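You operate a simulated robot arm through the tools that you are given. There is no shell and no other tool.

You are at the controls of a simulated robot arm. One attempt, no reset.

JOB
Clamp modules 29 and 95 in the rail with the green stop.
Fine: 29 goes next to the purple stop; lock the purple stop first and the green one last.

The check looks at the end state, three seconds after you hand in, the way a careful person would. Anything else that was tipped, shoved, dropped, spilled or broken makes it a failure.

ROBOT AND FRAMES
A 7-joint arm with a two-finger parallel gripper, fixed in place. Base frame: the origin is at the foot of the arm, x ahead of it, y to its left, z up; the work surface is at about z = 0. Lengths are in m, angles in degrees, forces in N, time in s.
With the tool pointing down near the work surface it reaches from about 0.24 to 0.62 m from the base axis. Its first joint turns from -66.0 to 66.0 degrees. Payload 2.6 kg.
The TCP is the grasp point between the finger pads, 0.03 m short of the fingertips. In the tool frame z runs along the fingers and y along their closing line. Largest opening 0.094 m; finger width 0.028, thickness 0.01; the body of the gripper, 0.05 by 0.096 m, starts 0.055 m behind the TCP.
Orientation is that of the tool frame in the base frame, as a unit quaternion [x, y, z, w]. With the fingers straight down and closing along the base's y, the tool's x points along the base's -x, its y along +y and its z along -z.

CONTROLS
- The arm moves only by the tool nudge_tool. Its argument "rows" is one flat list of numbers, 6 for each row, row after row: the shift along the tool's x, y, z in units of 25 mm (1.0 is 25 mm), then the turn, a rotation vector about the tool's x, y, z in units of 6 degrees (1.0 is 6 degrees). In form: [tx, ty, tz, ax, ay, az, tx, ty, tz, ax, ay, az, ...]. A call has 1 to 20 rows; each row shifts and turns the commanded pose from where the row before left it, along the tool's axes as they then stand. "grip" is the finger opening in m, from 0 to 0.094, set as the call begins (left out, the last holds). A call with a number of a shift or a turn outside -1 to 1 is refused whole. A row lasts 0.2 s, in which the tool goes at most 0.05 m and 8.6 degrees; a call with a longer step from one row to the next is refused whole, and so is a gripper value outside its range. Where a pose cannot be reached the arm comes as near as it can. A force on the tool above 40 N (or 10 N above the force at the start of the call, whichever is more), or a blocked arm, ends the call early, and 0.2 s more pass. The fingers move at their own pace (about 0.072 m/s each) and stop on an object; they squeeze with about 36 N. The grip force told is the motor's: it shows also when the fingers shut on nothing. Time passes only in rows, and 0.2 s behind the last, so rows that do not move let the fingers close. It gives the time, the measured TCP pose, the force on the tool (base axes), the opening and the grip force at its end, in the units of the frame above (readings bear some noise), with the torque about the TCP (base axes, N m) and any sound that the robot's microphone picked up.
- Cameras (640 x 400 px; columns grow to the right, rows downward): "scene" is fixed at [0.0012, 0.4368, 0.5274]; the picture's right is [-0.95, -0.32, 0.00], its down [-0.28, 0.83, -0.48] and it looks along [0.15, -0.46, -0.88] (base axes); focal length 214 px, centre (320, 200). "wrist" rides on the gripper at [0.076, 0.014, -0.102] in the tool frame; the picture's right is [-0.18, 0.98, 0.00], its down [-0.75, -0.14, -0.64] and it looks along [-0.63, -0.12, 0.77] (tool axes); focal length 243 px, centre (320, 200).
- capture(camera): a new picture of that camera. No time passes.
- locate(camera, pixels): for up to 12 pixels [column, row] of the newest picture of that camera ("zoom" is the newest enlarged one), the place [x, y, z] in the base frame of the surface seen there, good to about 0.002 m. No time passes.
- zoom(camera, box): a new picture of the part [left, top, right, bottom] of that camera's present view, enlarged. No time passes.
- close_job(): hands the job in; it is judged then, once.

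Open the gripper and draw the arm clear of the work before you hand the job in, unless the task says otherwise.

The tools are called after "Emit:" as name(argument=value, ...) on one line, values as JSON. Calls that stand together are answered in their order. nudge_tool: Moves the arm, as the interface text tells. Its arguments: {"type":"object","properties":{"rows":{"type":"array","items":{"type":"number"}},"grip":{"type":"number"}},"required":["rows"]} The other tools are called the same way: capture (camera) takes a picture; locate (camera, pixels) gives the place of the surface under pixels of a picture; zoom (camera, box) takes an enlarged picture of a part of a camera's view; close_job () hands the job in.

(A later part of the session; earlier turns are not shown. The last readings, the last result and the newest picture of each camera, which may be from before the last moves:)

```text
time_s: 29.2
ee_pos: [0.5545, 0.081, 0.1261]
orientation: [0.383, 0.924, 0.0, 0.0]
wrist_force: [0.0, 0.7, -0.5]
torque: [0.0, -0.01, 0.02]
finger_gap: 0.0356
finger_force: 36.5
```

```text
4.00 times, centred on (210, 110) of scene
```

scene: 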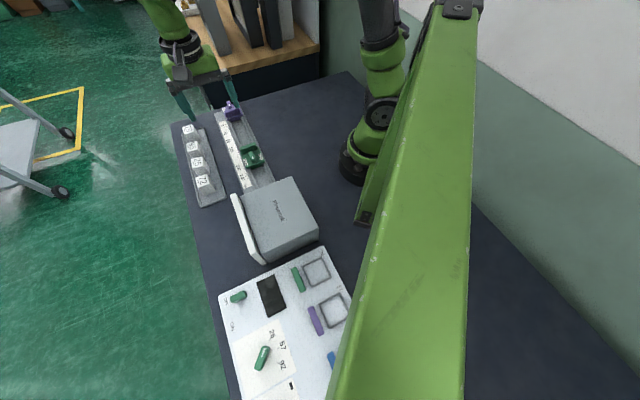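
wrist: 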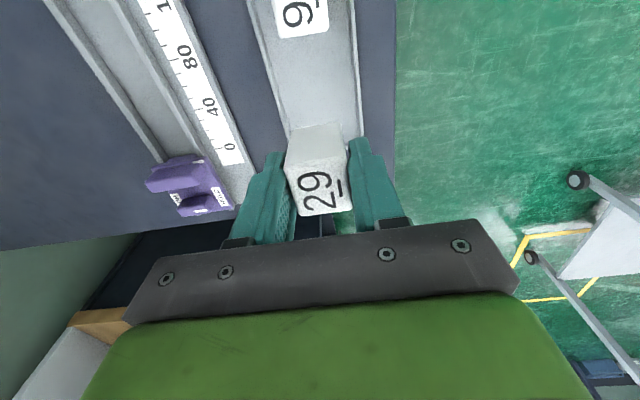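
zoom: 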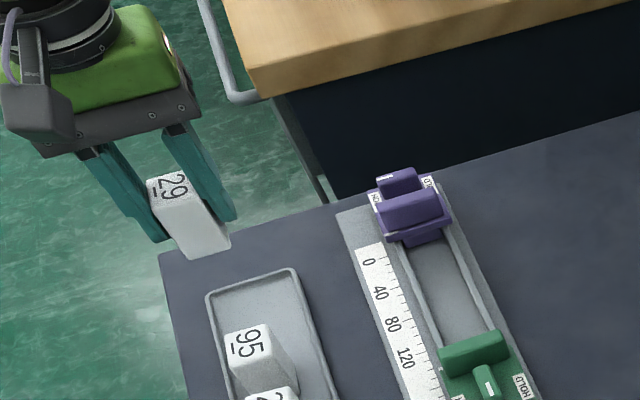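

29 is held upright. Now I scan pixels across the channel in this zoom (row 290) to get the inner width between the guide bars.

Emit:
locate(camera="zoom", pixels=[[405, 290], [410, 290], [413, 290], [416, 290], [419, 290], [422, 290], [426, 290], [430, 290], [464, 290], [468, 290], [472, 290], [476, 290]])

Emit:
locate(camera="zoom", pixels=[[478, 290], [481, 290], [484, 290], [487, 290], [490, 290], [494, 290], [498, 290], [460, 290], [455, 290], [434, 290], [402, 290], [398, 290]])

```text
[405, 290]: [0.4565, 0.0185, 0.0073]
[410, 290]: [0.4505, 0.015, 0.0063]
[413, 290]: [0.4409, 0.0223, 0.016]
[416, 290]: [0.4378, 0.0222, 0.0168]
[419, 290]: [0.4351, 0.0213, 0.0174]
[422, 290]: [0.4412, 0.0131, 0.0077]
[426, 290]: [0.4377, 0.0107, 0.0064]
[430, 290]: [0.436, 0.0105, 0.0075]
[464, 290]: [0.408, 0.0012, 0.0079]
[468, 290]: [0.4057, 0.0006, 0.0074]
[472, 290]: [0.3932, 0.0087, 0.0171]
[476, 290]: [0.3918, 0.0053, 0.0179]
```

```text
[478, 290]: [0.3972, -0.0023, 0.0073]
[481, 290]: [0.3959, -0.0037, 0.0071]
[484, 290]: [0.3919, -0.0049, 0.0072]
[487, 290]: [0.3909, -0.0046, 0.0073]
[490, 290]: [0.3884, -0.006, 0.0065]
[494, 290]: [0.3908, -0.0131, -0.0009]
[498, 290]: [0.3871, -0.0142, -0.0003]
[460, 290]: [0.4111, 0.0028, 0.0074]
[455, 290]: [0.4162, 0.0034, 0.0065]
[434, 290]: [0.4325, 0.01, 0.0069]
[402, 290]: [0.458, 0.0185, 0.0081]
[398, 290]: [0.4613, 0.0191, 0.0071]
```

The channel's inner faces are near v≈0.2855 and 0.322, so the fit is tight (module ≈0.035). I carry 29 across at z≈0.126 to above the rail and look closely.

Emit:
nudge_tool(rows=[0.01, -0.962, 0, 0, 0, 0, 0.01, -0.962, 0, 0, 0, 0, 0.01, -0.962, 0, 0, 0, 0, 0.01, -0.962, 0, 0, 0, 0, 0, -0.962, 0, 0, 0, 0, 0, -0.962, 0, 0, 0, 0, 0, 0, 0, 0, 0, 0], grip=0.02)

Emit:
capture(camera="wrist")

Emit:
zoom(camera="wrist", box=[230, 0, 410, 220])

```text
time_s: 30.8
ee_pos: [0.4497, -0.021, 0.1265]
orientation: [0.384, 0.923, 0.0, 0.0]
wrist_force: [0.8, 0.6, -0.4]
torque: [-0.01, 0.0, 0.0]
finger_gap: 0.0357
finger_force: 35.9
```

```text
taken
```

wrist: 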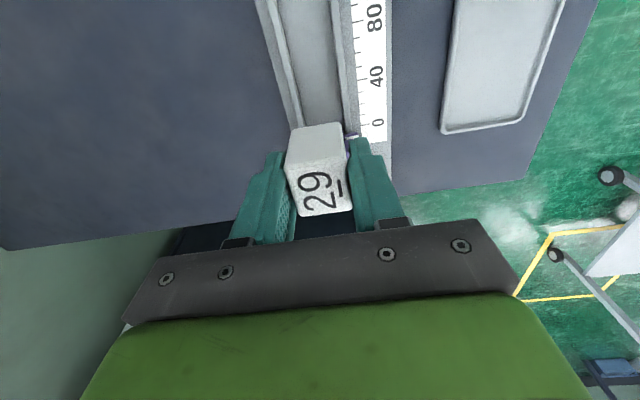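

```text
1.82 times, centred on (320, 110) of wrist
```

zoom: 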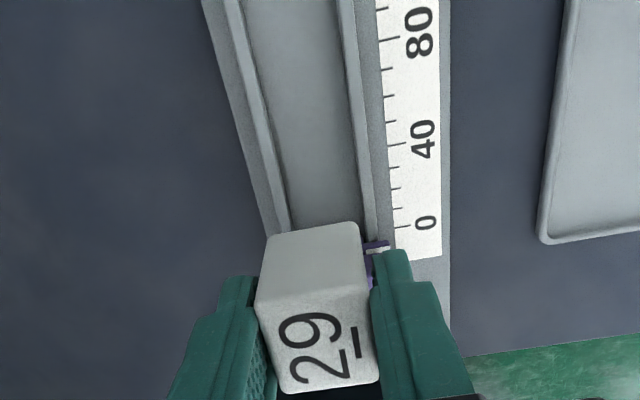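

I zoom into the rail just ahead of the module to find the inner bar edges precisely.

Emit:
zoom(camera="wrist", box=[250, 0, 410, 100])

```text
4.00 times, centred on (330, 50) of wrist
```

zoom: 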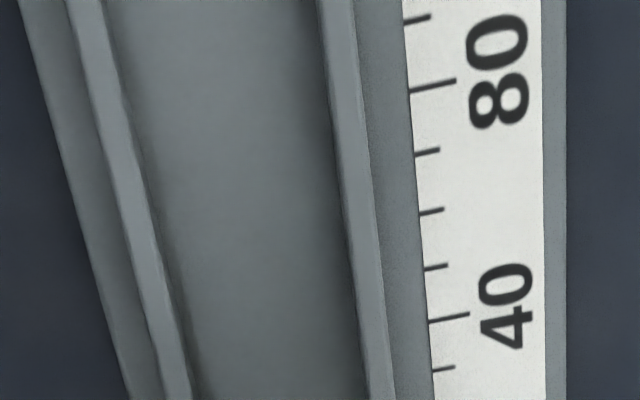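

I locate the bar edges at rows 20, 200 and 380 of this zoom.

Emit:
locate(camera="zoom", pixels=[[166, 380], [186, 380], [371, 380], [390, 380], [122, 200], [146, 200], [346, 200], [370, 200], [76, 20], [104, 20], [321, 20], [350, 20]])

Emit:
locate(camera="zoom", pixels=[[192, 380], [196, 380], [200, 380], [355, 380], [360, 380], [365, 380], [152, 200], [158, 200], [335, 200], [341, 200], [112, 20], [316, 20]])

```text
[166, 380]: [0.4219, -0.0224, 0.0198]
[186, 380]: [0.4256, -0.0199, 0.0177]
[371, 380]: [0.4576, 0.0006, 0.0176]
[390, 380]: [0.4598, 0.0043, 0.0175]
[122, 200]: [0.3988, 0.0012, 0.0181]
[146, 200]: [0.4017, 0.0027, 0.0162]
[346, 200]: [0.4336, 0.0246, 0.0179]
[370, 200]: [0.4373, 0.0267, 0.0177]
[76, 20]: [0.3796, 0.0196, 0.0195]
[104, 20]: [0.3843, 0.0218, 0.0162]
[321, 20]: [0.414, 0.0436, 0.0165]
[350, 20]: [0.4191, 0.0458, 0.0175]
```

```text
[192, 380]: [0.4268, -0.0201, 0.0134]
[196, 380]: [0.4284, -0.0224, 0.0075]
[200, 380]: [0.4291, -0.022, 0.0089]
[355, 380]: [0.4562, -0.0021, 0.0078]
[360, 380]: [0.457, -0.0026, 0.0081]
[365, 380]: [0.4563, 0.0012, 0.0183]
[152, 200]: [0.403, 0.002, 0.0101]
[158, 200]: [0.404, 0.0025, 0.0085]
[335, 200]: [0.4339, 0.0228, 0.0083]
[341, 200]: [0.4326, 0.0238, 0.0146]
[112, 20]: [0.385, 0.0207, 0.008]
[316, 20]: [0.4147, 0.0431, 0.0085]
```

Inner faces are at v≈0.2867 and 0.3237 (centre 0.3052), parallel to the 135° line. Now I zoom on the held module to find its own edges in the same camera frame.

Emit:
zoom(camera="wrist", box=[260, 100, 390, 230])

Emit:
nudge_tool(rows=[0, 0, 0, 0, 0, 0])

Emit:
nudge_tool(rows=[0, 0, 0, 0, 0, 0])

Emit:
nudge_tool(rows=[0, 0, 0, 0, 0, 0])

```text
3.08 times, centred on (325, 165) of wrist
```

zoom: 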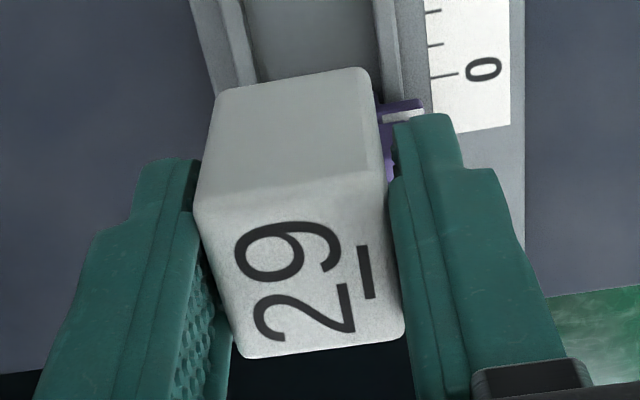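

```text
time_s: 31.2
ee_pos: [0.4482, -0.0202, 0.1265]
orientation: [0.384, 0.923, 0.0, 0.0]
wrist_force: [0.3, -1.3, 0.6]
torque: [-0.01, 0.0, 0.03]
finger_gap: 0.0354
finger_force: 35.9
```

```text
time_s: 31.6
ee_pos: [0.45, -0.0207, 0.1282]
orientation: [0.383, 0.924, 0.0, 0.0]
wrist_force: [0.0, 1.2, -0.8]
torque: [0.02, 0.02, 0.0]
finger_gap: 0.0352
finger_force: 36.2
```

```text
time_s: 32.0
ee_pos: [0.4494, -0.0201, 0.1269]
orientation: [0.383, 0.924, -0.001, 0.0]
wrist_force: [0.6, -0.4, 0.0]
torque: [-0.02, 0.04, 0.03]
finger_gap: 0.0356
finger_force: 36.4
```

TCP averages (0.4493, −0.0205), i.e. v≈0.303. I locate the held module's side edges in the wrist zoom to see its own v extents.

Emit:
locate(camera="zoom", pixels=[[222, 95], [362, 72], [212, 130], [372, 110], [205, 165], [378, 150], [200, 212], [384, 188], [240, 352], [402, 330], [290, 130], [165, 165]])

```text
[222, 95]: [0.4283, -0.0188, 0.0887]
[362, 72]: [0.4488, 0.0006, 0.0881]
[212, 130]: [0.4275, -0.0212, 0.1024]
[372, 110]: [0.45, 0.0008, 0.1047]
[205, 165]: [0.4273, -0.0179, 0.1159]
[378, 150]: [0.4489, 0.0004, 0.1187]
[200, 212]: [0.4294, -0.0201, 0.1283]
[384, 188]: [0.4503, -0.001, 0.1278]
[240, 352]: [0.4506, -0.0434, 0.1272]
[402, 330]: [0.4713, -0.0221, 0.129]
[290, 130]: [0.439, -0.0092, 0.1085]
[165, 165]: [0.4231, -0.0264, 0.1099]
```

The held module's centre is v≈0.3033 and its +u face is 15 mm from the TCP. I shift +1.9 mm in v, −4.8 mm in u and descend to z≈0.058 (bottom ~5 mm above channel floor).

Emit:
nudge_tool(rows=[-0.19, 0.076, 0, 0, 0, 0, 0, 0, 0.7, 0, 0, 0, 0, 0, 0.7, 0, 0, 0, 0, 0, 0.7, 0, 0, 0, 0, 0, 0.66, 0, 0, 0, 0, 0, 0, 0, 0, 0], grip=0.02)

Emit:
capture(camera="wrist")

Emit:
zoom(camera="scene", box=[190, 80, 280, 150])

Emit:
zoom(camera="wrist", box=[250, 60, 400, 220])

```text
time_s: 33.4
ee_pos: [0.4566, -0.0217, 0.0628]
orientation: [0.383, 0.924, 0.002, 0.004]
wrist_force: [-0.9, 1.1, 28.1]
torque: [-0.33, -0.32, 0.02]
finger_gap: 0.0356
finger_force: 36.4
```

```text
taken
```

wrist: 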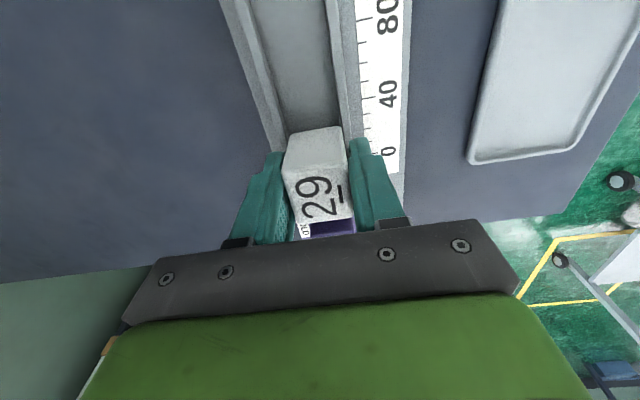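

```text
5.71 times, centred on (235, 115) of scene
```

zoom: 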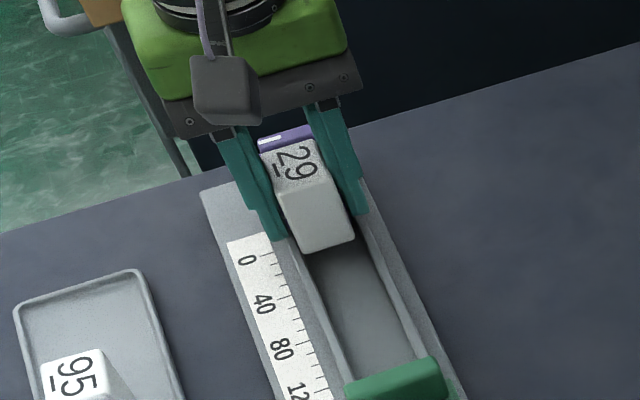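

```text
2.50 times, centred on (325, 140) of wrist
```

zoom: 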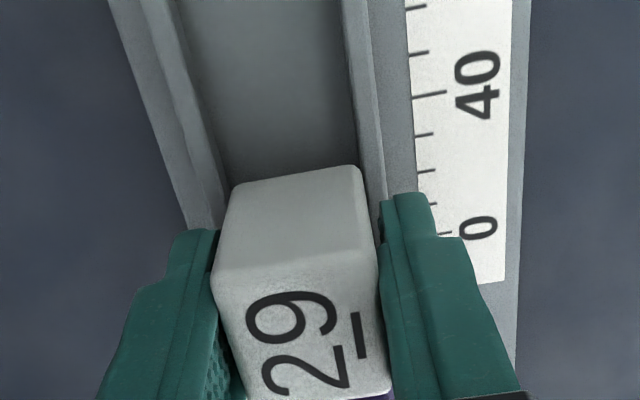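

Contact came early (28 N at z=0.0628) and the torque puts it at the module's −u bottom edge, i.e. on the purple stop's lower lip. I raise 6 mm, shift +u 6 mm, and read the pose.

Emit:
nudge_tool(rows=[0, 0, -0.3, 0, 0, 0, 0.24, 0, 0, 0, 0, 0, 0, 0, 0, 0, 0, 0], grip=0.02)

Emit:
zoom(camera="wrist", box=[250, 60, 400, 220])

Emit:
nudge_tool(rows=[0, 0, 0, 0, 0, 0])

Emit:
nudge_tool(rows=[0, 0, 0, 0, 0, 0])

```text
time_s: 34.2
ee_pos: [0.4493, -0.0185, 0.0664]
orientation: [0.383, 0.924, 0.0, -0.001]
wrist_force: [-0.9, 0.0, 0.0]
torque: [0.02, -0.03, -0.01]
finger_gap: 0.0353
finger_force: 36.2
```

```text
2.50 times, centred on (325, 140) of wrist
```

zoom: 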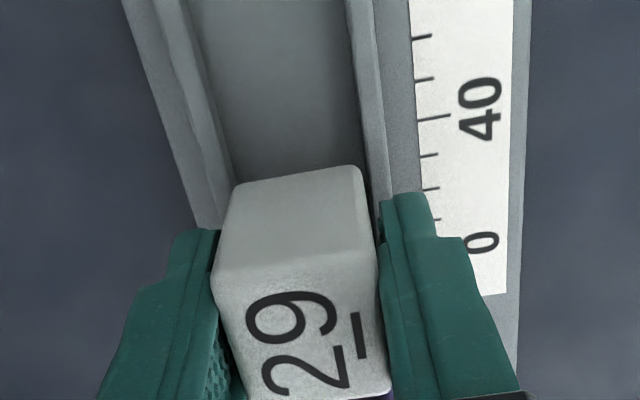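

```text
time_s: 34.6
ee_pos: [0.4497, -0.0178, 0.0684]
orientation: [0.383, 0.924, 0.0, -0.001]
wrist_force: [-0.4, 0.2, -1.1]
torque: [-0.02, 0.04, 0.01]
finger_gap: 0.0353
finger_force: 35.8
```

```text
time_s: 35.0
ee_pos: [0.4513, -0.0179, 0.0679]
orientation: [0.384, 0.924, 0.0, -0.001]
wrist_force: [0.9, -0.9, 0.0]
torque: [0.03, -0.02, -0.02]
finger_gap: 0.0356
finger_force: 36.3
```

Pose averages u≈−0.331, v≈0.3055; in the zoom the module's lower corners sit evenly between the bars. I creep down 10 mm and check the force.

Emit:
nudge_tool(rows=[0, 0, 0.1, 0, 0, 0, 0, 0, 0.1, 0, 0, 0, 0, 0, 0.1, 0, 0, 0, 0, 0, 0.1, 0, 0, 0, 0, 0, 0, 0, 0, 0], grip=0.02)

Emit:
zoom(camera="wrist", box=[250, 60, 400, 220])

```text
time_s: 36.2
ee_pos: [0.4528, -0.0162, 0.0562]
orientation: [0.383, 0.924, 0.0, 0.0]
wrist_force: [-0.3, 0.4, -0.6]
torque: [0.05, 0.02, 0.0]
finger_gap: 0.0355
finger_force: 36.7
```

```text
2.50 times, centred on (325, 140) of wrist
```

zoom: 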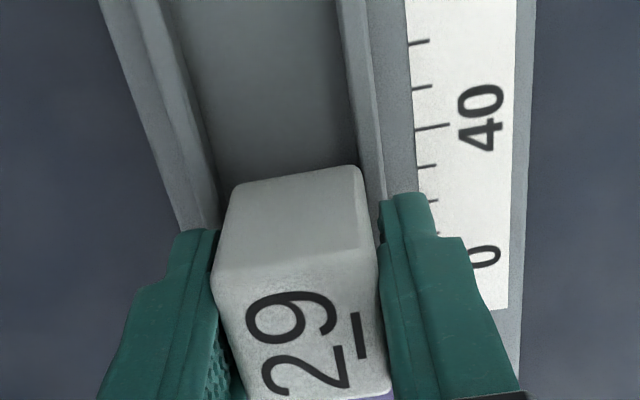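

No force at z=0.056 — the module is inside the channel. I creep down 1 mm per row until it touches the floor.

Emit:
nudge_tool(rows=[0, 0, 0.04, 0, 0, 0, 0, 0, 0.04, 0, 0, 0, 0, 0, 0.04, 0, 0, 0, 0, 0, 0, 0, 0, 0], grip=0.02)

```text
time_s: 37.2
ee_pos: [0.4526, -0.0167, 0.055]
orientation: [0.384, 0.923, 0.0, 0.0]
wrist_force: [-0.7, -1.4, 3.9]
torque: [0.06, 0.02, -0.01]
finger_gap: 0.0356
finger_force: 36.2
```

Contact at ~4 N with little torque: module 29 is on the channel floor. I open the fingers slightly to 0.046 m and check the picture.

Emit:
nudge_tool(rows=[0, 0, 0, 0, 0, 0, 0, 0, 0, 0, 0, 0], grip=0.048)

Emit:
zoom(camera="wrist", box=[250, 60, 400, 220])

Emit:
zoom(camera="scene", box=[190, 80, 280, 150])

```text
time_s: 37.8
ee_pos: [0.4512, -0.0179, 0.054]
orientation: [0.384, 0.923, -0.001, 0.0]
wrist_force: [-0.6, -0.2, -0.1]
torque: [-0.01, 0.0, -0.01]
finger_gap: 0.0483
finger_force: 0.5
```

```text
2.50 times, centred on (325, 140) of wrist
```

zoom: 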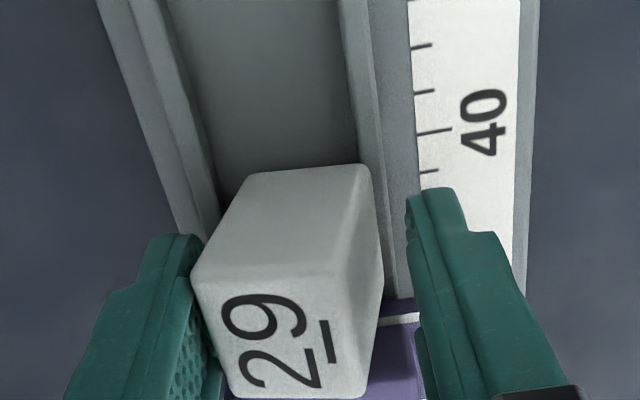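

```text
5.71 times, centred on (235, 115) of scene
```

zoom: 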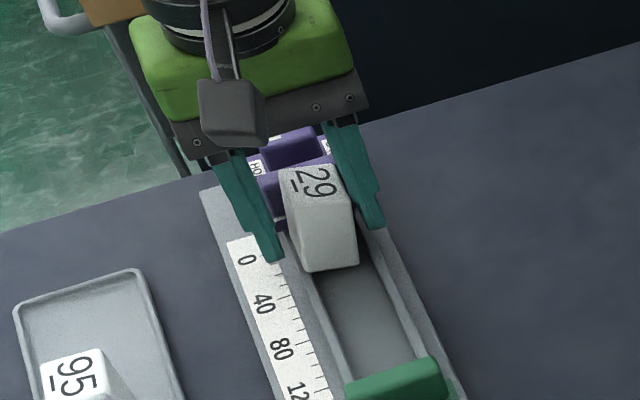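

On opening, module 29 leans toward −v: its +v bottom edge must be sitting on the +v bar. I close again to right it and lift 12 mm to re-measure.

Emit:
nudge_tool(rows=[0, 0, 0, 0, 0, 0, 0, 0, 0, 0, 0, 0, 0, 0, -0.16, 0, 0, 0, 0, 0, -0.16, 0, 0, 0, 0, 0, -0.16, 0, 0, 0, 0, 0, 0, 0, 0, 0], grip=0.02)

Emit:
zoom(camera="wrist", box=[265, 90, 385, 220])

```text
time_s: 39.2
ee_pos: [0.452, -0.0178, 0.0666]
orientation: [0.383, 0.924, 0.0, 0.0]
wrist_force: [-0.8, 0.8, -0.5]
torque: [0.02, 0.01, 0.0]
finger_gap: 0.0361
finger_force: 35.8
```

```text
3.08 times, centred on (325, 155) of wrist
```

zoom: 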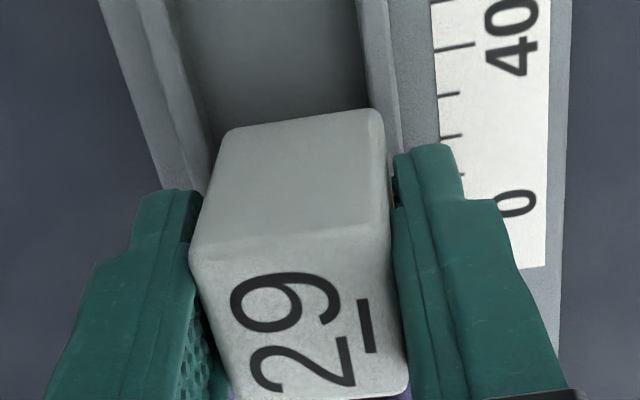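

The module's lower edge spans x≈228–380 while the channel spans ≈203–378 in this zoom, so it is ~2.5 mm too far to +v. I locate these points to confirm.

Emit:
locate(camera="zoom", pixels=[[230, 135], [378, 113], [222, 160], [384, 140], [192, 245], [388, 225], [195, 120], [202, 140], [372, 60], [378, 90], [362, 60], [183, 60]])

```text
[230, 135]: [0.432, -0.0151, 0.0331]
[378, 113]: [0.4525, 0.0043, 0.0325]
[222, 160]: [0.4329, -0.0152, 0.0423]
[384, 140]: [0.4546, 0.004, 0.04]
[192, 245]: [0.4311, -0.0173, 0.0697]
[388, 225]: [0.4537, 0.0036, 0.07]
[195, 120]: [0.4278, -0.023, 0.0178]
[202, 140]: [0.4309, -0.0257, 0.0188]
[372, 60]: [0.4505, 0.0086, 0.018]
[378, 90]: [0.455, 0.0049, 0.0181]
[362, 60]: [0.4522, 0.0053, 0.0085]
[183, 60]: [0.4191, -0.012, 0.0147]
```

Measured module centre is v≈0.3089 versus channel centre ≈0.3054. I shift −v by 3.4 mm and creep down 8 mm, then look.

Emit:
nudge_tool(rows=[0, -0.136, 0, 0, 0, 0, 0, 0, 0, 0, 0, 0, 0, 0, 0.08, 0, 0, 0, 0, 0, 0.08, 0, 0, 0, 0, 0, 0.08, 0, 0, 0, 0, 0, 0.08, 0, 0, 0, 0, 0, 0, 0, 0, 0], grip=0.02)

Emit:
zoom(camera="wrist", box=[265, 90, 385, 220])

```text
time_s: 40.8
ee_pos: [0.45, -0.0192, 0.0565]
orientation: [0.383, 0.924, 0.0, 0.0]
wrist_force: [0.5, -0.8, -1.1]
torque: [0.01, -0.02, 0.0]
finger_gap: 0.0355
finger_force: 36.4
```

```text
3.08 times, centred on (325, 155) of wrist
```

zoom: 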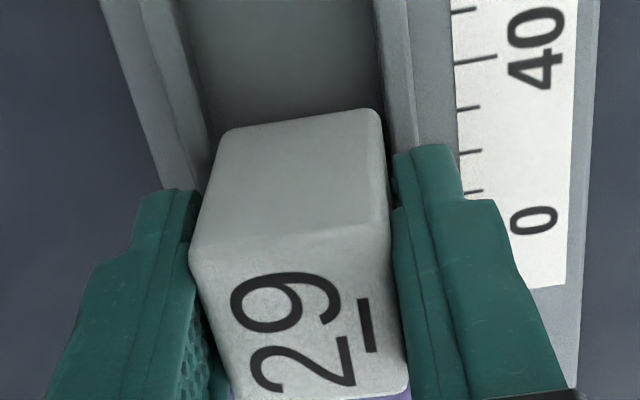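

Now the module's lower edge looks evenly placed between the bars. I creep down 3 mm more in 1 mm steps.

Emit:
nudge_tool(rows=[0, 0, 0.04, 0, 0, 0, 0, 0, 0.04, 0, 0, 0, 0, 0, 0.04, 0, 0, 0, 0, 0, 0, 0, 0, 0], grip=0.02)

Emit:
zoom(camera="wrist", box=[265, 90, 385, 220])

```text
time_s: 41.8
ee_pos: [0.4495, -0.0211, 0.0537]
orientation: [0.384, 0.923, -0.001, 0.0]
wrist_force: [-1.0, -0.3, -0.4]
torque: [0.0, -0.01, 0.0]
finger_gap: 0.0356
finger_force: 36.0
```

```text
3.08 times, centred on (325, 155) of wrist
```

zoom: 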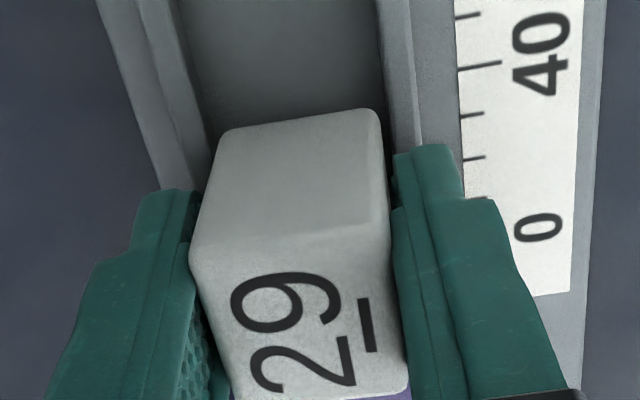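

Still no contact at z≈0.054. I locate the module's lower front edge and the channel around it.

Emit:
locate(camera="zoom", pixels=[[222, 138], [378, 113], [300, 122], [300, 116], [210, 140], [204, 140], [385, 120], [392, 120], [388, 90], [200, 110], [192, 245], [388, 225]])

```text
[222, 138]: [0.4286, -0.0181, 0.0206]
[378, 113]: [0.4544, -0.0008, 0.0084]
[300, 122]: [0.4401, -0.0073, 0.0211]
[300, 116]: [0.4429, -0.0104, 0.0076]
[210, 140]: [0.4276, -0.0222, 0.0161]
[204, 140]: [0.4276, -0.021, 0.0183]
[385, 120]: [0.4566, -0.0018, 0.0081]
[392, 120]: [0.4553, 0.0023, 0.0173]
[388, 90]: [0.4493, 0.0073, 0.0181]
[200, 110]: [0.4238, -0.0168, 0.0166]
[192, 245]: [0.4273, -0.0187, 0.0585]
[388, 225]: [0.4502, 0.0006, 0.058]
```

Module bottom is about 3–4 mm above the floor (it slid up slightly in the grip). I creep down 3 mm more and read the force.

Emit:
nudge_tool(rows=[0, 0.02, 0.04, 0, 0, 0, 0, 0, 0.04, 0, 0, 0, 0, 0, 0.04, 0, 0, 0, 0, 0, 0, 0, 0, 0], grip=0.02)

Emit:
nudge_tool(rows=[0, 0, 0, 0, 0, 0])

```text
time_s: 42.8
ee_pos: [0.4518, -0.02, 0.0513]
orientation: [0.384, 0.924, 0.0, 0.0]
wrist_force: [-1.2, -0.4, -1.6]
torque: [0.04, 0.0, 0.05]
finger_gap: 0.0356
finger_force: 35.9
```

```text
time_s: 43.2
ee_pos: [0.4497, -0.0195, 0.0512]
orientation: [0.384, 0.923, 0.001, 0.0]
wrist_force: [0.2, -0.1, 0.4]
torque: [0.01, -0.01, -0.05]
finger_gap: 0.0358
finger_force: 36.0
```

Still no contact at z=0.051. I lower 1 mm at a time, two more steps.

Emit:
nudge_tool(rows=[0, 0, 0.04, 0, 0, 0, 0, 0, 0, 0, 0, 0], grip=0.02)

Emit:
nudge_tool(rows=[0, 0, 0.04, 0, 0, 0, 0, 0, 0, 0, 0, 0], grip=0.02)

Emit:
zoom(camera="wrist", box=[265, 90, 385, 220])

```text
time_s: 43.8
ee_pos: [0.4498, -0.0197, 0.0511]
orientation: [0.384, 0.923, 0.0, 0.0]
wrist_force: [0.3, 0.4, -1.2]
torque: [0.03, -0.01, 0.02]
finger_gap: 0.0356
finger_force: 36.3
```

```text
time_s: 44.4
ee_pos: [0.451, -0.0184, 0.0495]
orientation: [0.383, 0.924, 0.0, 0.0]
wrist_force: [0.3, -0.8, 0.0]
torque: [0.0, -0.02, -0.02]
finger_gap: 0.0355
finger_force: 36.0
```

```text
3.08 times, centred on (325, 155) of wrist
```

zoom: 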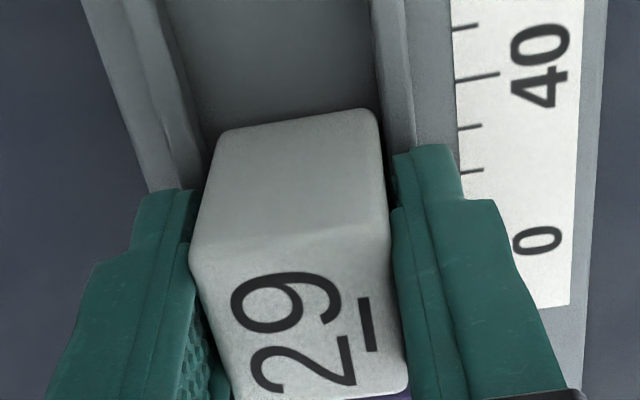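

I locate the module's lower front edge and top again to judge the remaining gap.

Emit:
locate(camera="zoom", pixels=[[300, 124], [300, 121], [300, 118], [300, 112], [230, 133], [374, 113], [192, 245], [388, 225], [300, 260], [210, 145], [386, 120], [398, 120]])

```text
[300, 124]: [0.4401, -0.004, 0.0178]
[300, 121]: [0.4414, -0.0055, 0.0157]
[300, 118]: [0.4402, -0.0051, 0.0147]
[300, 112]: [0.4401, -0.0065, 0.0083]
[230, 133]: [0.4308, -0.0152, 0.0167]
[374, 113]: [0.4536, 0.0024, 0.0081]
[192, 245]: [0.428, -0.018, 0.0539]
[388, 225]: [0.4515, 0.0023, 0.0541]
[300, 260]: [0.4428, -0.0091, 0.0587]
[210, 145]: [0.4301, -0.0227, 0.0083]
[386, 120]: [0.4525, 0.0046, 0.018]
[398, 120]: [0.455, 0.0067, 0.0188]
```

The bottom is ~2–3 mm above the floor, well centred (module v 0.290–0.321, channel 0.287–0.323). Fingertips are near the bars, so I lower 0.7 mm and open gently.

Emit:
nudge_tool(rows=[0, 0, 0.028, 0, 0, 0, 0, 0, 0, 0, 0, 0], grip=0.02)

Emit:
nudge_tool(rows=[0, 0, 0, 0, 0, 0, 0, 0, 0, 0, 0, 0], grip=0.046)

Emit:
zoom(camera="wrist", box=[265, 90, 385, 220])

```text
time_s: 45.0
ee_pos: [0.4508, -0.0191, 0.0497]
orientation: [0.384, 0.923, 0.0, 0.0]
wrist_force: [0.2, -0.1, -1.1]
torque: [0.0, -0.02, 0.02]
finger_gap: 0.0354
finger_force: 36.0
```

```text
time_s: 45.6
ee_pos: [0.4513, -0.0184, 0.0485]
orientation: [0.384, 0.923, 0.0, -0.001]
wrist_force: [0.9, 0.4, 0.7]
torque: [0.02, 0.01, -0.01]
finger_gap: 0.0461
finger_force: 0.1
```

```text
3.08 times, centred on (325, 155) of wrist
```

zoom: 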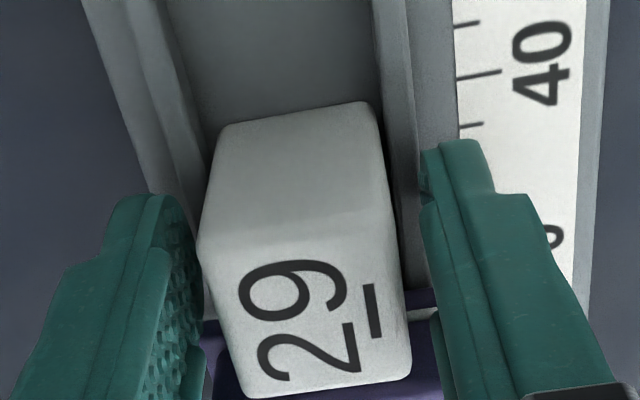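

Module 29 now stands upright in the channel. I lift straight up to z≈0.13 and inspect.

Emit:
nudge_tool(rows=[0, 0, -0.4, 0, 0, 0, 0, 0, -0.9, 0, 0, 0, 0, 0, -0.9, 0, 0, 0, 0, 0, -0.9, 0, 0, 0, 0, 0, 0, 0, 0, 0], grip=0.046)

Emit:
zoom(camera="scene", box=[190, 80, 280, 150])

Emit:
zoom(camera="wrist", box=[250, 60, 400, 180])

```text
time_s: 46.8
ee_pos: [0.4484, -0.0194, 0.128]
orientation: [0.383, 0.924, 0.0, 0.001]
wrist_force: [0.2, -0.2, -0.6]
torque: [0.01, 0.02, -0.01]
finger_gap: 0.0459
finger_force: 0.0
```

```text
5.71 times, centred on (235, 115) of scene
```

zoom: 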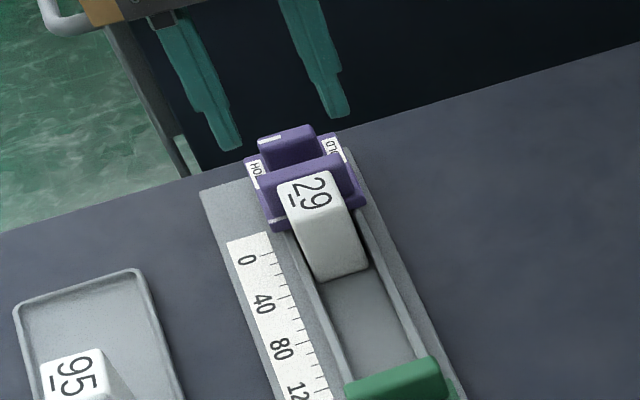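

```text
3.33 times, centred on (325, 120) of wrist
```

zoom: 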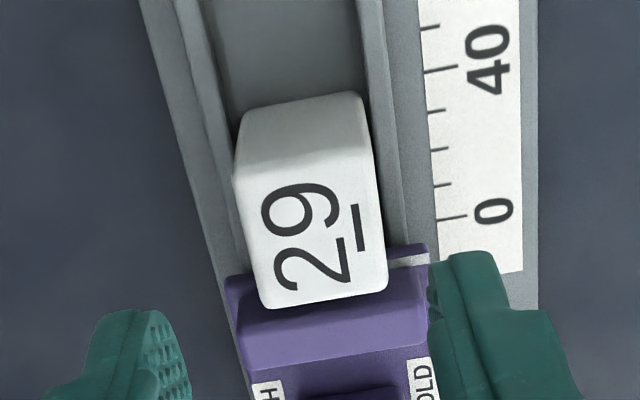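

29 stands upright in the channel just ahead of the purple stop. I locate its top corners, base edge and the purple plate front.

Emit:
locate(camera="zoom", pixels=[[238, 182], [370, 156], [385, 288], [271, 305], [312, 235], [248, 118], [355, 98], [300, 112], [300, 103], [230, 282], [420, 250], [350, 60]])

```text
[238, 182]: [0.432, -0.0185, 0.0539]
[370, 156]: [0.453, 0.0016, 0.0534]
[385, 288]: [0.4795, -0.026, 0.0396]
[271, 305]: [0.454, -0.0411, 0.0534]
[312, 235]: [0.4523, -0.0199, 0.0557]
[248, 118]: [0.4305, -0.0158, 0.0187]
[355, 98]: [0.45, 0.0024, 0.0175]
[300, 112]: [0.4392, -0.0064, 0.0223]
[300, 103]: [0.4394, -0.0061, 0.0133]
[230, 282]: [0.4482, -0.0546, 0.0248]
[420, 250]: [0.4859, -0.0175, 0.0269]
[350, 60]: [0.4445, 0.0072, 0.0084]
```

29's top is at z≈0.0545 (seated on the floor), its +u face at u≈−0.3155. Next I go over module 95 (≈(0.500, 0.136)).

Emit:
nudge_tool(rows=[0.492, 0.977, -0.15, 0, 0, 0, 0.492, 0.977, -0.15, 0, 0, 0, 0.492, 0.977, -0.15, 0, 0, 0, 0.492, 0.977, 0, 0, 0, 0, 0.492, 0.977, 0, 0, 0, 0, 0.492, 0.977, 0, 0, 0, 0, 0, 0, 0, 0, 0, 0], grip=0.055)

Emit:
capture(camera="wrist")

Emit:
zoom(camera="wrist", box=[240, 20, 400, 160])

```text
time_s: 48.4
ee_pos: [0.5007, 0.1344, 0.1396]
orientation: [0.384, 0.923, -0.001, 0.0]
wrist_force: [-0.2, 0.2, 0.5]
torque: [0.0, 0.02, 0.01]
finger_gap: 0.055
finger_force: 0.0
```

```text
taken
```

wrist: 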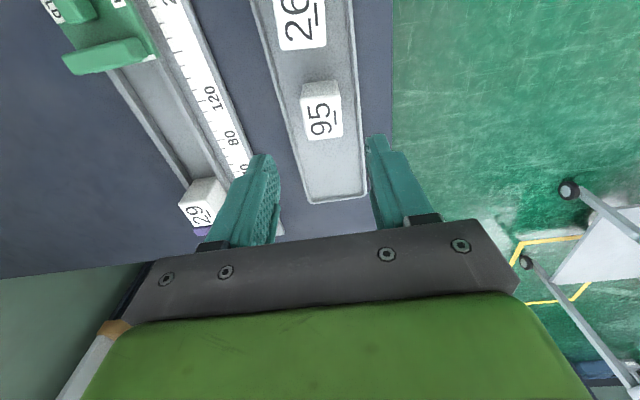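

```text
2.86 times, centred on (320, 90) of wrist
```

zoom: 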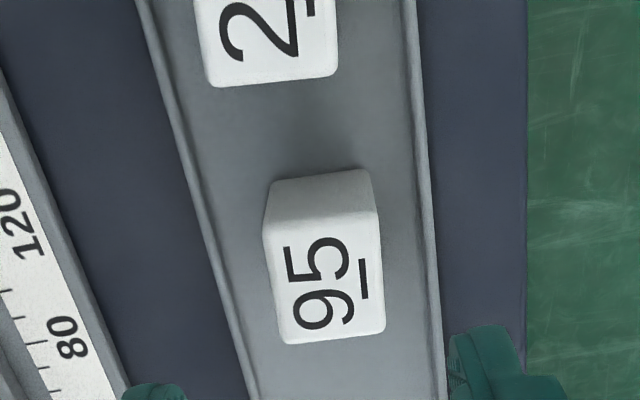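

Module 95 is visible at (324,110) in the wrist view. I locate its top corners in the zoom.

Emit:
locate(camera="zoom", pixels=[[266, 230], [376, 213], [383, 328], [284, 340], [325, 280], [278, 190], [367, 175], [460, 345], [150, 393], [210, 80], [335, 65], [420, 250]])

```text
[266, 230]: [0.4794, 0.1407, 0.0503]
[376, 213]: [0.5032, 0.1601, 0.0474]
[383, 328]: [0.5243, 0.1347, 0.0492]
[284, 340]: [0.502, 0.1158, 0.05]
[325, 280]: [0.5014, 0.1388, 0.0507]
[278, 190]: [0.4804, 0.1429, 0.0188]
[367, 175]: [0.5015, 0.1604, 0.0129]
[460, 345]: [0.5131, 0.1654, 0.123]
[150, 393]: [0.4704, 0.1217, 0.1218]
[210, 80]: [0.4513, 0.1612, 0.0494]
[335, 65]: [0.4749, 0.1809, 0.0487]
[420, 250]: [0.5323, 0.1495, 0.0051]
```

95's centre is (0.5022, 0.1378), rotated about −5° (edges at ~40°). I turn the tool +5°, centre on it and descend to z≈0.09, then check.

Emit:
nudge_tool(rows=[0.07, 0.14, 0, 0, 0, 0, 0, 0, 0, 0, 0, 0.83, 0, 0, 0.65, 0, 0, 0, 0, 0, 0.65, 0, 0, 0, 0, 0, 0.65, 0, 0, 0, 0, 0, 0, 0, 0, 0], grip=0.055)

Emit:
zoom(camera="wrist", box=[240, 60, 400, 200])

```text
time_s: 49.8
ee_pos: [0.5025, 0.1388, 0.0904]
orientation: [0.423, 0.906, 0.0, 0.0]
wrist_force: [-0.5, -0.5, -0.5]
torque: [-0.01, 0.02, -0.02]
finger_gap: 0.0551
finger_force: 0.1
```

```text
2.86 times, centred on (320, 130) of wrist
```

zoom: 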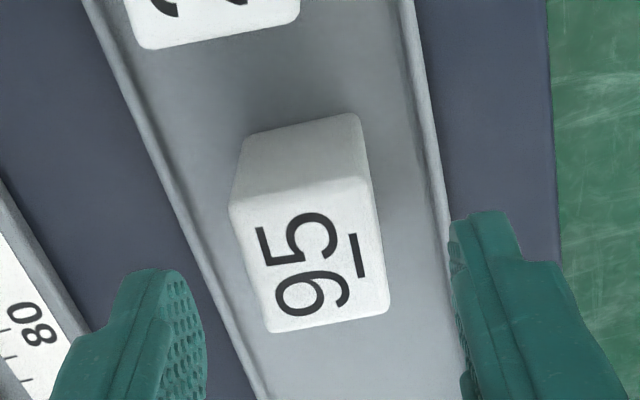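

The module now appears square to the fingers. I descend to z≈0.048 and close.

Emit:
nudge_tool(rows=[0, 0, 0.6, 0, 0, 0, 0, 0, 0.6, 0, 0, 0, 0, 0, 0.5, 0, 0, 0, 0, 0, 0, 0, 0, 0], grip=0.055)

Emit:
zoom(camera="wrist", box=[230, 90, 410, 230])

```text
time_s: 50.8
ee_pos: [0.5024, 0.1389, 0.0478]
orientation: [0.423, 0.906, 0.0, 0.001]
wrist_force: [1.4, 1.2, -0.1]
torque: [0.01, 0.0, 0.02]
finger_gap: 0.0549
finger_force: 0.0
```

```text
2.86 times, centred on (320, 160) of wrist
```

zoom: 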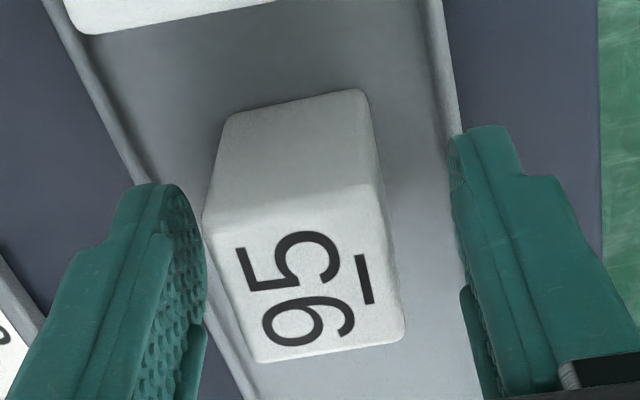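

95 sits ~2 mm left of where 29 did in the same view, so I shift −v 2 mm and then close to grip.

Emit:
nudge_tool(rows=[0, -0.08, 0, 0, 0, 0, 0, 0, 0, 0, 0, 0], grip=0.055)

Emit:
nudge_tool(rows=[0, 0, 0, 0, 0, 0, 0, 0, 0, 0, 0, 0, 0, 0, 0, 0, 0, 0], grip=0.02)

Emit:
zoom(camera="wrist", box=[230, 90, 410, 230])

```text
time_s: 51.4
ee_pos: [0.5012, 0.138, 0.0468]
orientation: [0.423, 0.906, 0.0, 0.001]
wrist_force: [-0.7, 0.4, -0.7]
torque: [0.03, 0.0, 0.0]
finger_gap: 0.0548
finger_force: 0.1
```

```text
time_s: 52.2
ee_pos: [0.5007, 0.1382, 0.0482]
orientation: [0.424, 0.906, 0.0, 0.0]
wrist_force: [0.4, 0.3, 0.4]
torque: [0.02, 0.0, -0.01]
finger_gap: 0.0358
finger_force: 36.0
```

```text
2.86 times, centred on (320, 160) of wrist
```

zoom: 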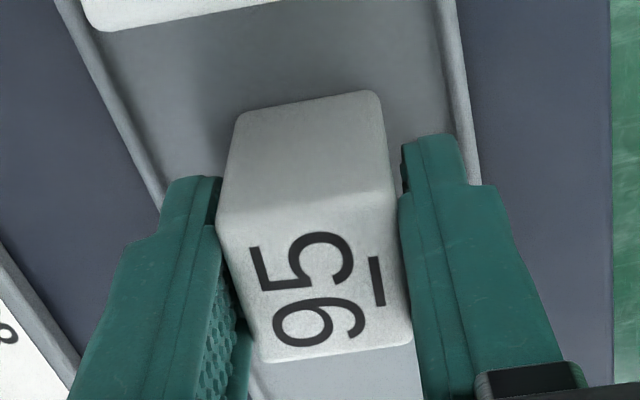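

Gripped at 0.0358 m. I lift 0.08 m, turn back −5°, and carry 95 over the rail at u≈−0.293.

Emit:
nudge_tool(rows=[0, 0, -0.5, 0, 0, 0, 0, 0, -0.9, 0, 0, 0, 0, 0, -0.9, 0, 0, 0, 0, 0, -0.9, 0, 0, 0, 0, 0, 0, 0, 0, -0.83, -0.242, -0.977, 0, 0, 0, 0, -0.242, -0.977, 0, 0, 0, 0, -0.242, -0.977, 0, 0, 0, 0, -0.242, -0.977, 0, 0, 0, 0, -0.242, -0.977, 0, 0, 0, 0, -0.242, -0.977, 0, 0, 0, 0, 0, 0, 0, 0, 0, 0], grip=0.02)

Emit:
capture(camera="wrist")

Emit:
zoom(camera="scene", box=[170, 70, 290, 170])

Emit:
nudge_tool(rows=[0, 0, 0, 0, 0, 0])

Emit:
nudge_tool(rows=[0, 0, 0, 0, 0, 0])

```text
time_s: 54.8
ee_pos: [0.4219, 0.011, 0.1256]
orientation: [0.385, 0.923, 0.0, 0.0]
wrist_force: [0.1, -0.5, -0.7]
torque: [-0.02, -0.02, 0.0]
finger_gap: 0.0354
finger_force: 36.2
```

```text
taken
```

wrist: 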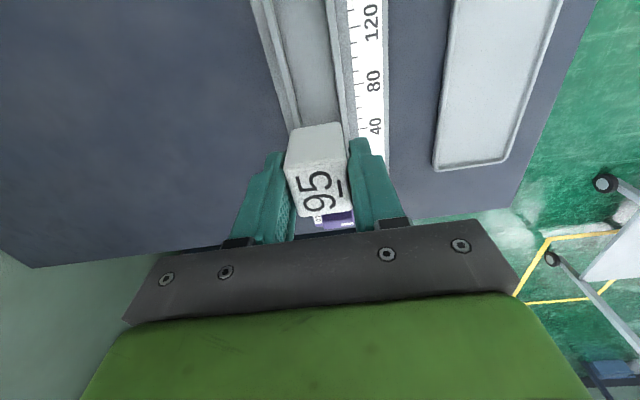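

```text
4.00 times, centred on (230, 120) of scene
```

zoom: 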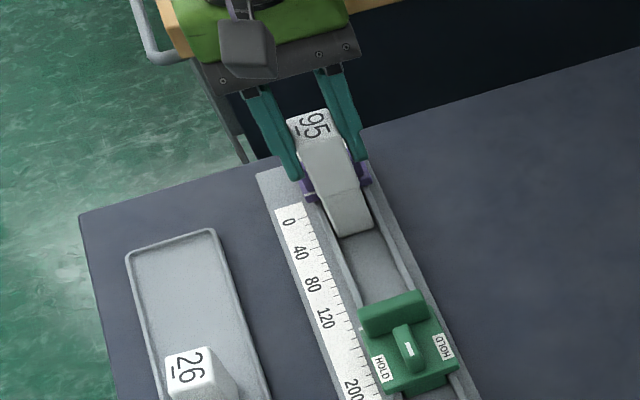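

```text
time_s: 55.2
ee_pos: [0.4203, 0.0107, 0.1257]
orientation: [0.385, 0.923, 0.0, 0.001]
wrist_force: [-0.2, 0.5, -0.4]
torque: [0.02, 0.03, -0.01]
finger_gap: 0.0357
finger_force: 36.0
```

```text
time_s: 55.6
ee_pos: [0.4208, 0.0115, 0.125]
orientation: [0.383, 0.924, 0.0, -0.001]
wrist_force: [0.0, 0.2, -0.5]
torque: [0.01, -0.02, -0.02]
finger_gap: 0.0355
finger_force: 36.1
```

TCP averages u≈−0.290, v≈0.3055, giving ~9 mm gap to 29. I lower to z≈0.068 and check the lateral alignment with the bars.

Emit:
nudge_tool(rows=[0, 0, 0.575, 0, 0, 0, 0, 0, 0.575, 0, 0, 0, 0, 0, 0.575, 0, 0, 0, 0, 0, 0.575, 0, 0, 0, 0, 0, 0, 0, 0, 0], grip=0.02)

Emit:
zoom(camera="wrist", box=[265, 90, 385, 220])

```text
time_s: 56.8
ee_pos: [0.4213, 0.0118, 0.0698]
orientation: [0.383, 0.924, 0.0, 0.0]
wrist_force: [-0.2, 0.6, -0.4]
torque: [0.0, -0.02, 0.0]
finger_gap: 0.0353
finger_force: 35.7
```

```text
3.08 times, centred on (325, 155) of wrist
```

zoom: 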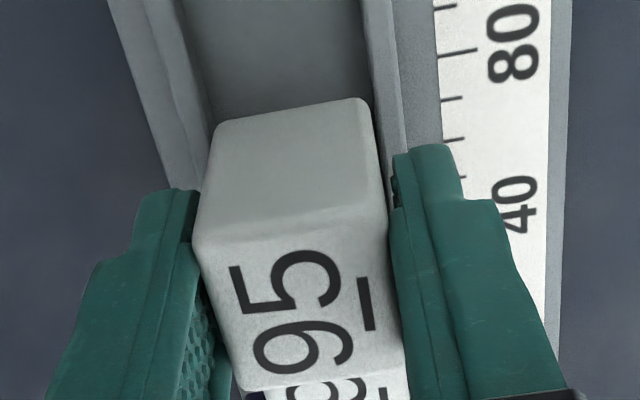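

The module's lower edge spans about x=216–368 against channel ≈205–378. I locate both to quantify the offset.

Emit:
locate(camera="zoom", pixels=[[219, 125], [366, 103], [210, 160], [376, 145], [198, 235], [386, 210], [196, 100], [204, 130], [372, 60], [380, 100], [365, 60], [300, 118]])

```text
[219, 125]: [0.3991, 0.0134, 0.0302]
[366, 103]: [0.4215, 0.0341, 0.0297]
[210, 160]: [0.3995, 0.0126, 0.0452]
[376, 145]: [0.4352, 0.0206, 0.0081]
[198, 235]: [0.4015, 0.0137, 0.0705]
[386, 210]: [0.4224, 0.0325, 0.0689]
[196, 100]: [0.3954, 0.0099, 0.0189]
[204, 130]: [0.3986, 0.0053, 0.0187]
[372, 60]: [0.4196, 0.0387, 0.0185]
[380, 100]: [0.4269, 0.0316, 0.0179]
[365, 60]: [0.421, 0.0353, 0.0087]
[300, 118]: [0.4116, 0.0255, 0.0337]
```

Module centre v≈0.307 versus channel 0.3053: I shift −v 1.8 mm and creep down 12 mm.

Emit:
nudge_tool(rows=[0, -0.072, 0, 0, 0, 0, 0, 0, 0, 0, 0, 0, 0, 0, 0.1, 0, 0, 0, 0, 0, 0.1, 0, 0, 0, 0, 0, 0.1, 0, 0, 0, 0, 0, 0.1, 0, 0, 0, 0, 0, 0.08, 0, 0, 0, 0, 0, 0, 0, 0, 0], grip=0.02)

Emit:
zoom(camera="wrist", box=[265, 90, 385, 220])

```text
time_s: 58.6
ee_pos: [0.4217, 0.0068, 0.0581]
orientation: [0.383, 0.924, 0.0, -0.001]
wrist_force: [-0.7, 0.0, -0.6]
torque: [0.02, 0.02, 0.03]
finger_gap: 0.0355
finger_force: 36.0
```

```text
3.08 times, centred on (325, 155) of wrist
```

zoom: 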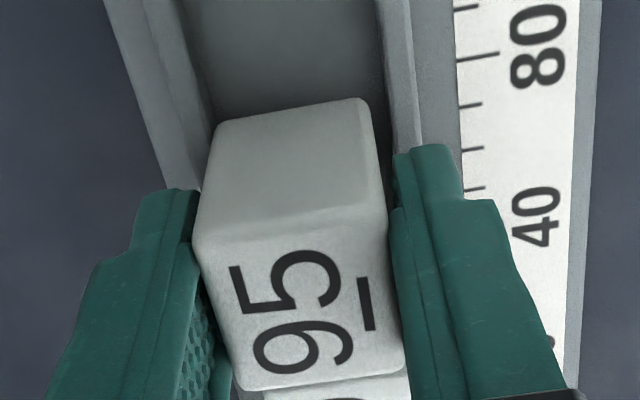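

The module is inside the channel, slightly left (gaps ≈9 px left, ≈22 px right). I shift +0.8 mm and creep down 4 mm in 1 mm steps.

Emit:
nudge_tool(rows=[0, 0.032, 0, 0, 0, 0, 0, 0, 0.04, 0, 0, 0, 0, 0, 0.04, 0, 0, 0, 0, 0, 0.04, 0, 0, 0, 0, 0, 0.04, 0, 0, 0, 0, 0, 0, 0, 0, 0], grip=0.02)

Emit:
zoom(camera="wrist", box=[265, 90, 385, 220])

```text
time_s: 60.0
ee_pos: [0.4214, 0.0093, 0.0549]
orientation: [0.383, 0.924, 0.0, -0.001]
wrist_force: [-0.6, 0.1, -0.7]
torque: [-0.01, -0.01, -0.01]
finger_gap: 0.0354
finger_force: 35.3
```

```text
3.08 times, centred on (325, 155) of wrist
```

zoom: 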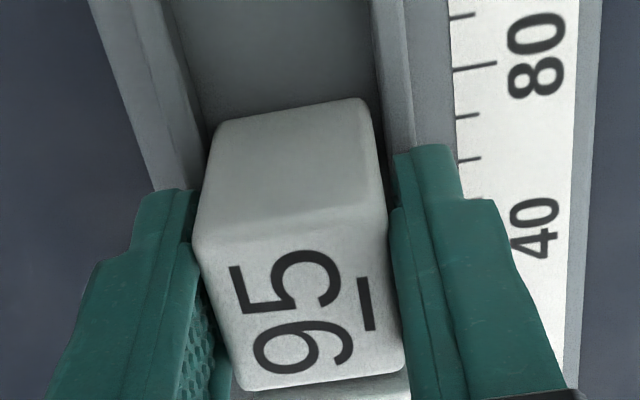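

No contact yet at z≈0.055 and 95 is well between the bars. I creep 1 mm steps down further.

Emit:
nudge_tool(rows=[0, 0, 0.04, 0, 0, 0, 0, 0, 0.04, 0, 0, 0, 0, 0, 0, 0, 0, 0], grip=0.02)

Emit:
nudge_tool(rows=[0, 0, 0.04, 0, 0, 0, 0, 0, 0, 0, 0, 0], grip=0.02)

```text
time_s: 60.8
ee_pos: [0.4232, 0.0087, 0.0524]
orientation: [0.383, 0.924, 0.001, 0.0]
wrist_force: [-2.9, -0.3, 8.1]
torque: [0.06, 0.09, 0.0]
finger_gap: 0.0355
finger_force: 36.3
```

```text
time_s: 61.4
ee_pos: [0.4244, 0.0092, 0.051]
orientation: [0.383, 0.924, 0.0, 0.001]
wrist_force: [-4.8, -1.7, 25.0]
torque: [0.06, 0.21, 0.0]
finger_gap: 0.0354
finger_force: 36.1
```

Contact is firm (25 N at z≈0.051, as expected for the floor). I back off 1.2 mm to relieve and open the fingers.

Emit:
nudge_tool(rows=[0, 0, -0.05, 0, 0, 0, 0, 0, 0, 0, 0, 0], grip=0.02)

Emit:
nudge_tool(rows=[0, 0, 0, 0, 0, 0, 0, 0, 0, 0, 0, 0], grip=0.046)

Emit:
zoom(camera="wrist", box=[250, 60, 400, 220])

```text
time_s: 62.0
ee_pos: [0.4227, 0.0093, 0.0502]
orientation: [0.383, 0.924, 0.001, 0.001]
wrist_force: [4.6, 0.6, 12.1]
torque: [0.12, -0.21, -0.09]
finger_gap: 0.0354
finger_force: 35.8
```

```text
time_s: 62.6
ee_pos: [0.4219, 0.009, 0.0512]
orientation: [0.384, 0.924, 0.001, -0.001]
wrist_force: [0.8, -0.3, -1.3]
torque: [0.01, -0.04, -0.01]
finger_gap: 0.0456
finger_force: 0.0
```

```text
2.50 times, centred on (325, 140) of wrist
```

zoom: 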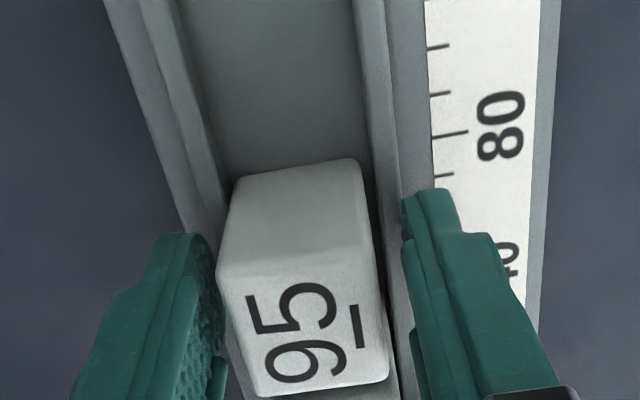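

95 stands upright between the bars. I open to 0.054 and lift to z≈0.13, then view the rail.

Emit:
nudge_tool(rows=[0, 0, 0, 0, 0, 0, 0, 0, -0.4, 0, 0, 0, 0, 0, -0.9, 0, 0, 0, 0, 0, -0.9, 0, 0, 0, 0, 0, -0.9, 0, 0, 0, 0, 0, 0, 0, 0, 0], grip=0.054)

Emit:
zoom(camera="scene", box=[190, 80, 290, 180])

Emit:
zoom(camera="wrist", box=[240, 40, 410, 200])

```text
time_s: 64.0
ee_pos: [0.422, 0.008, 0.1258]
orientation: [0.383, 0.924, -0.001, 0.0]
wrist_force: [1.3, 0.2, -0.3]
torque: [0.03, 0.0, 0.02]
finger_gap: 0.0539
finger_force: 0.0
```

```text
4.00 times, centred on (240, 130) of scene
```

zoom: 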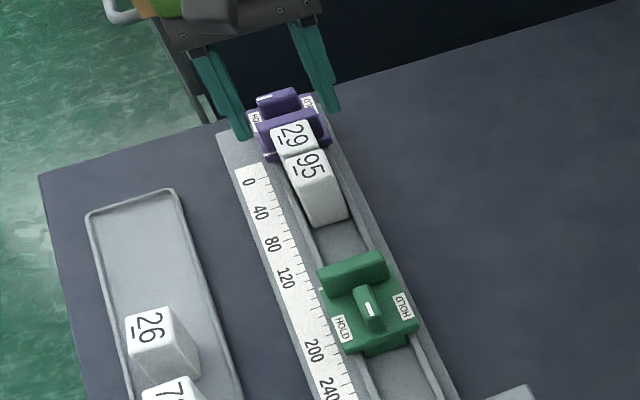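

```text
2.50 times, centred on (325, 120) of wrist
```

zoom: 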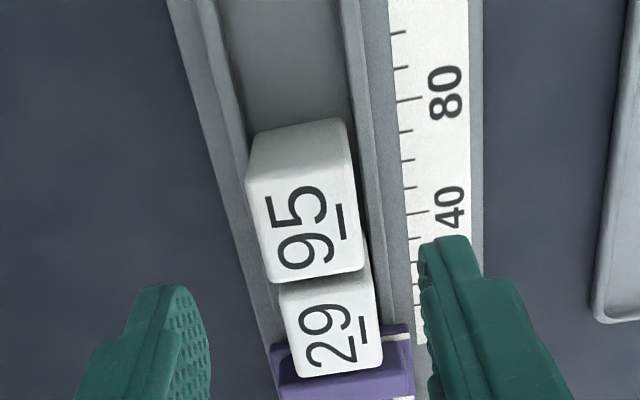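

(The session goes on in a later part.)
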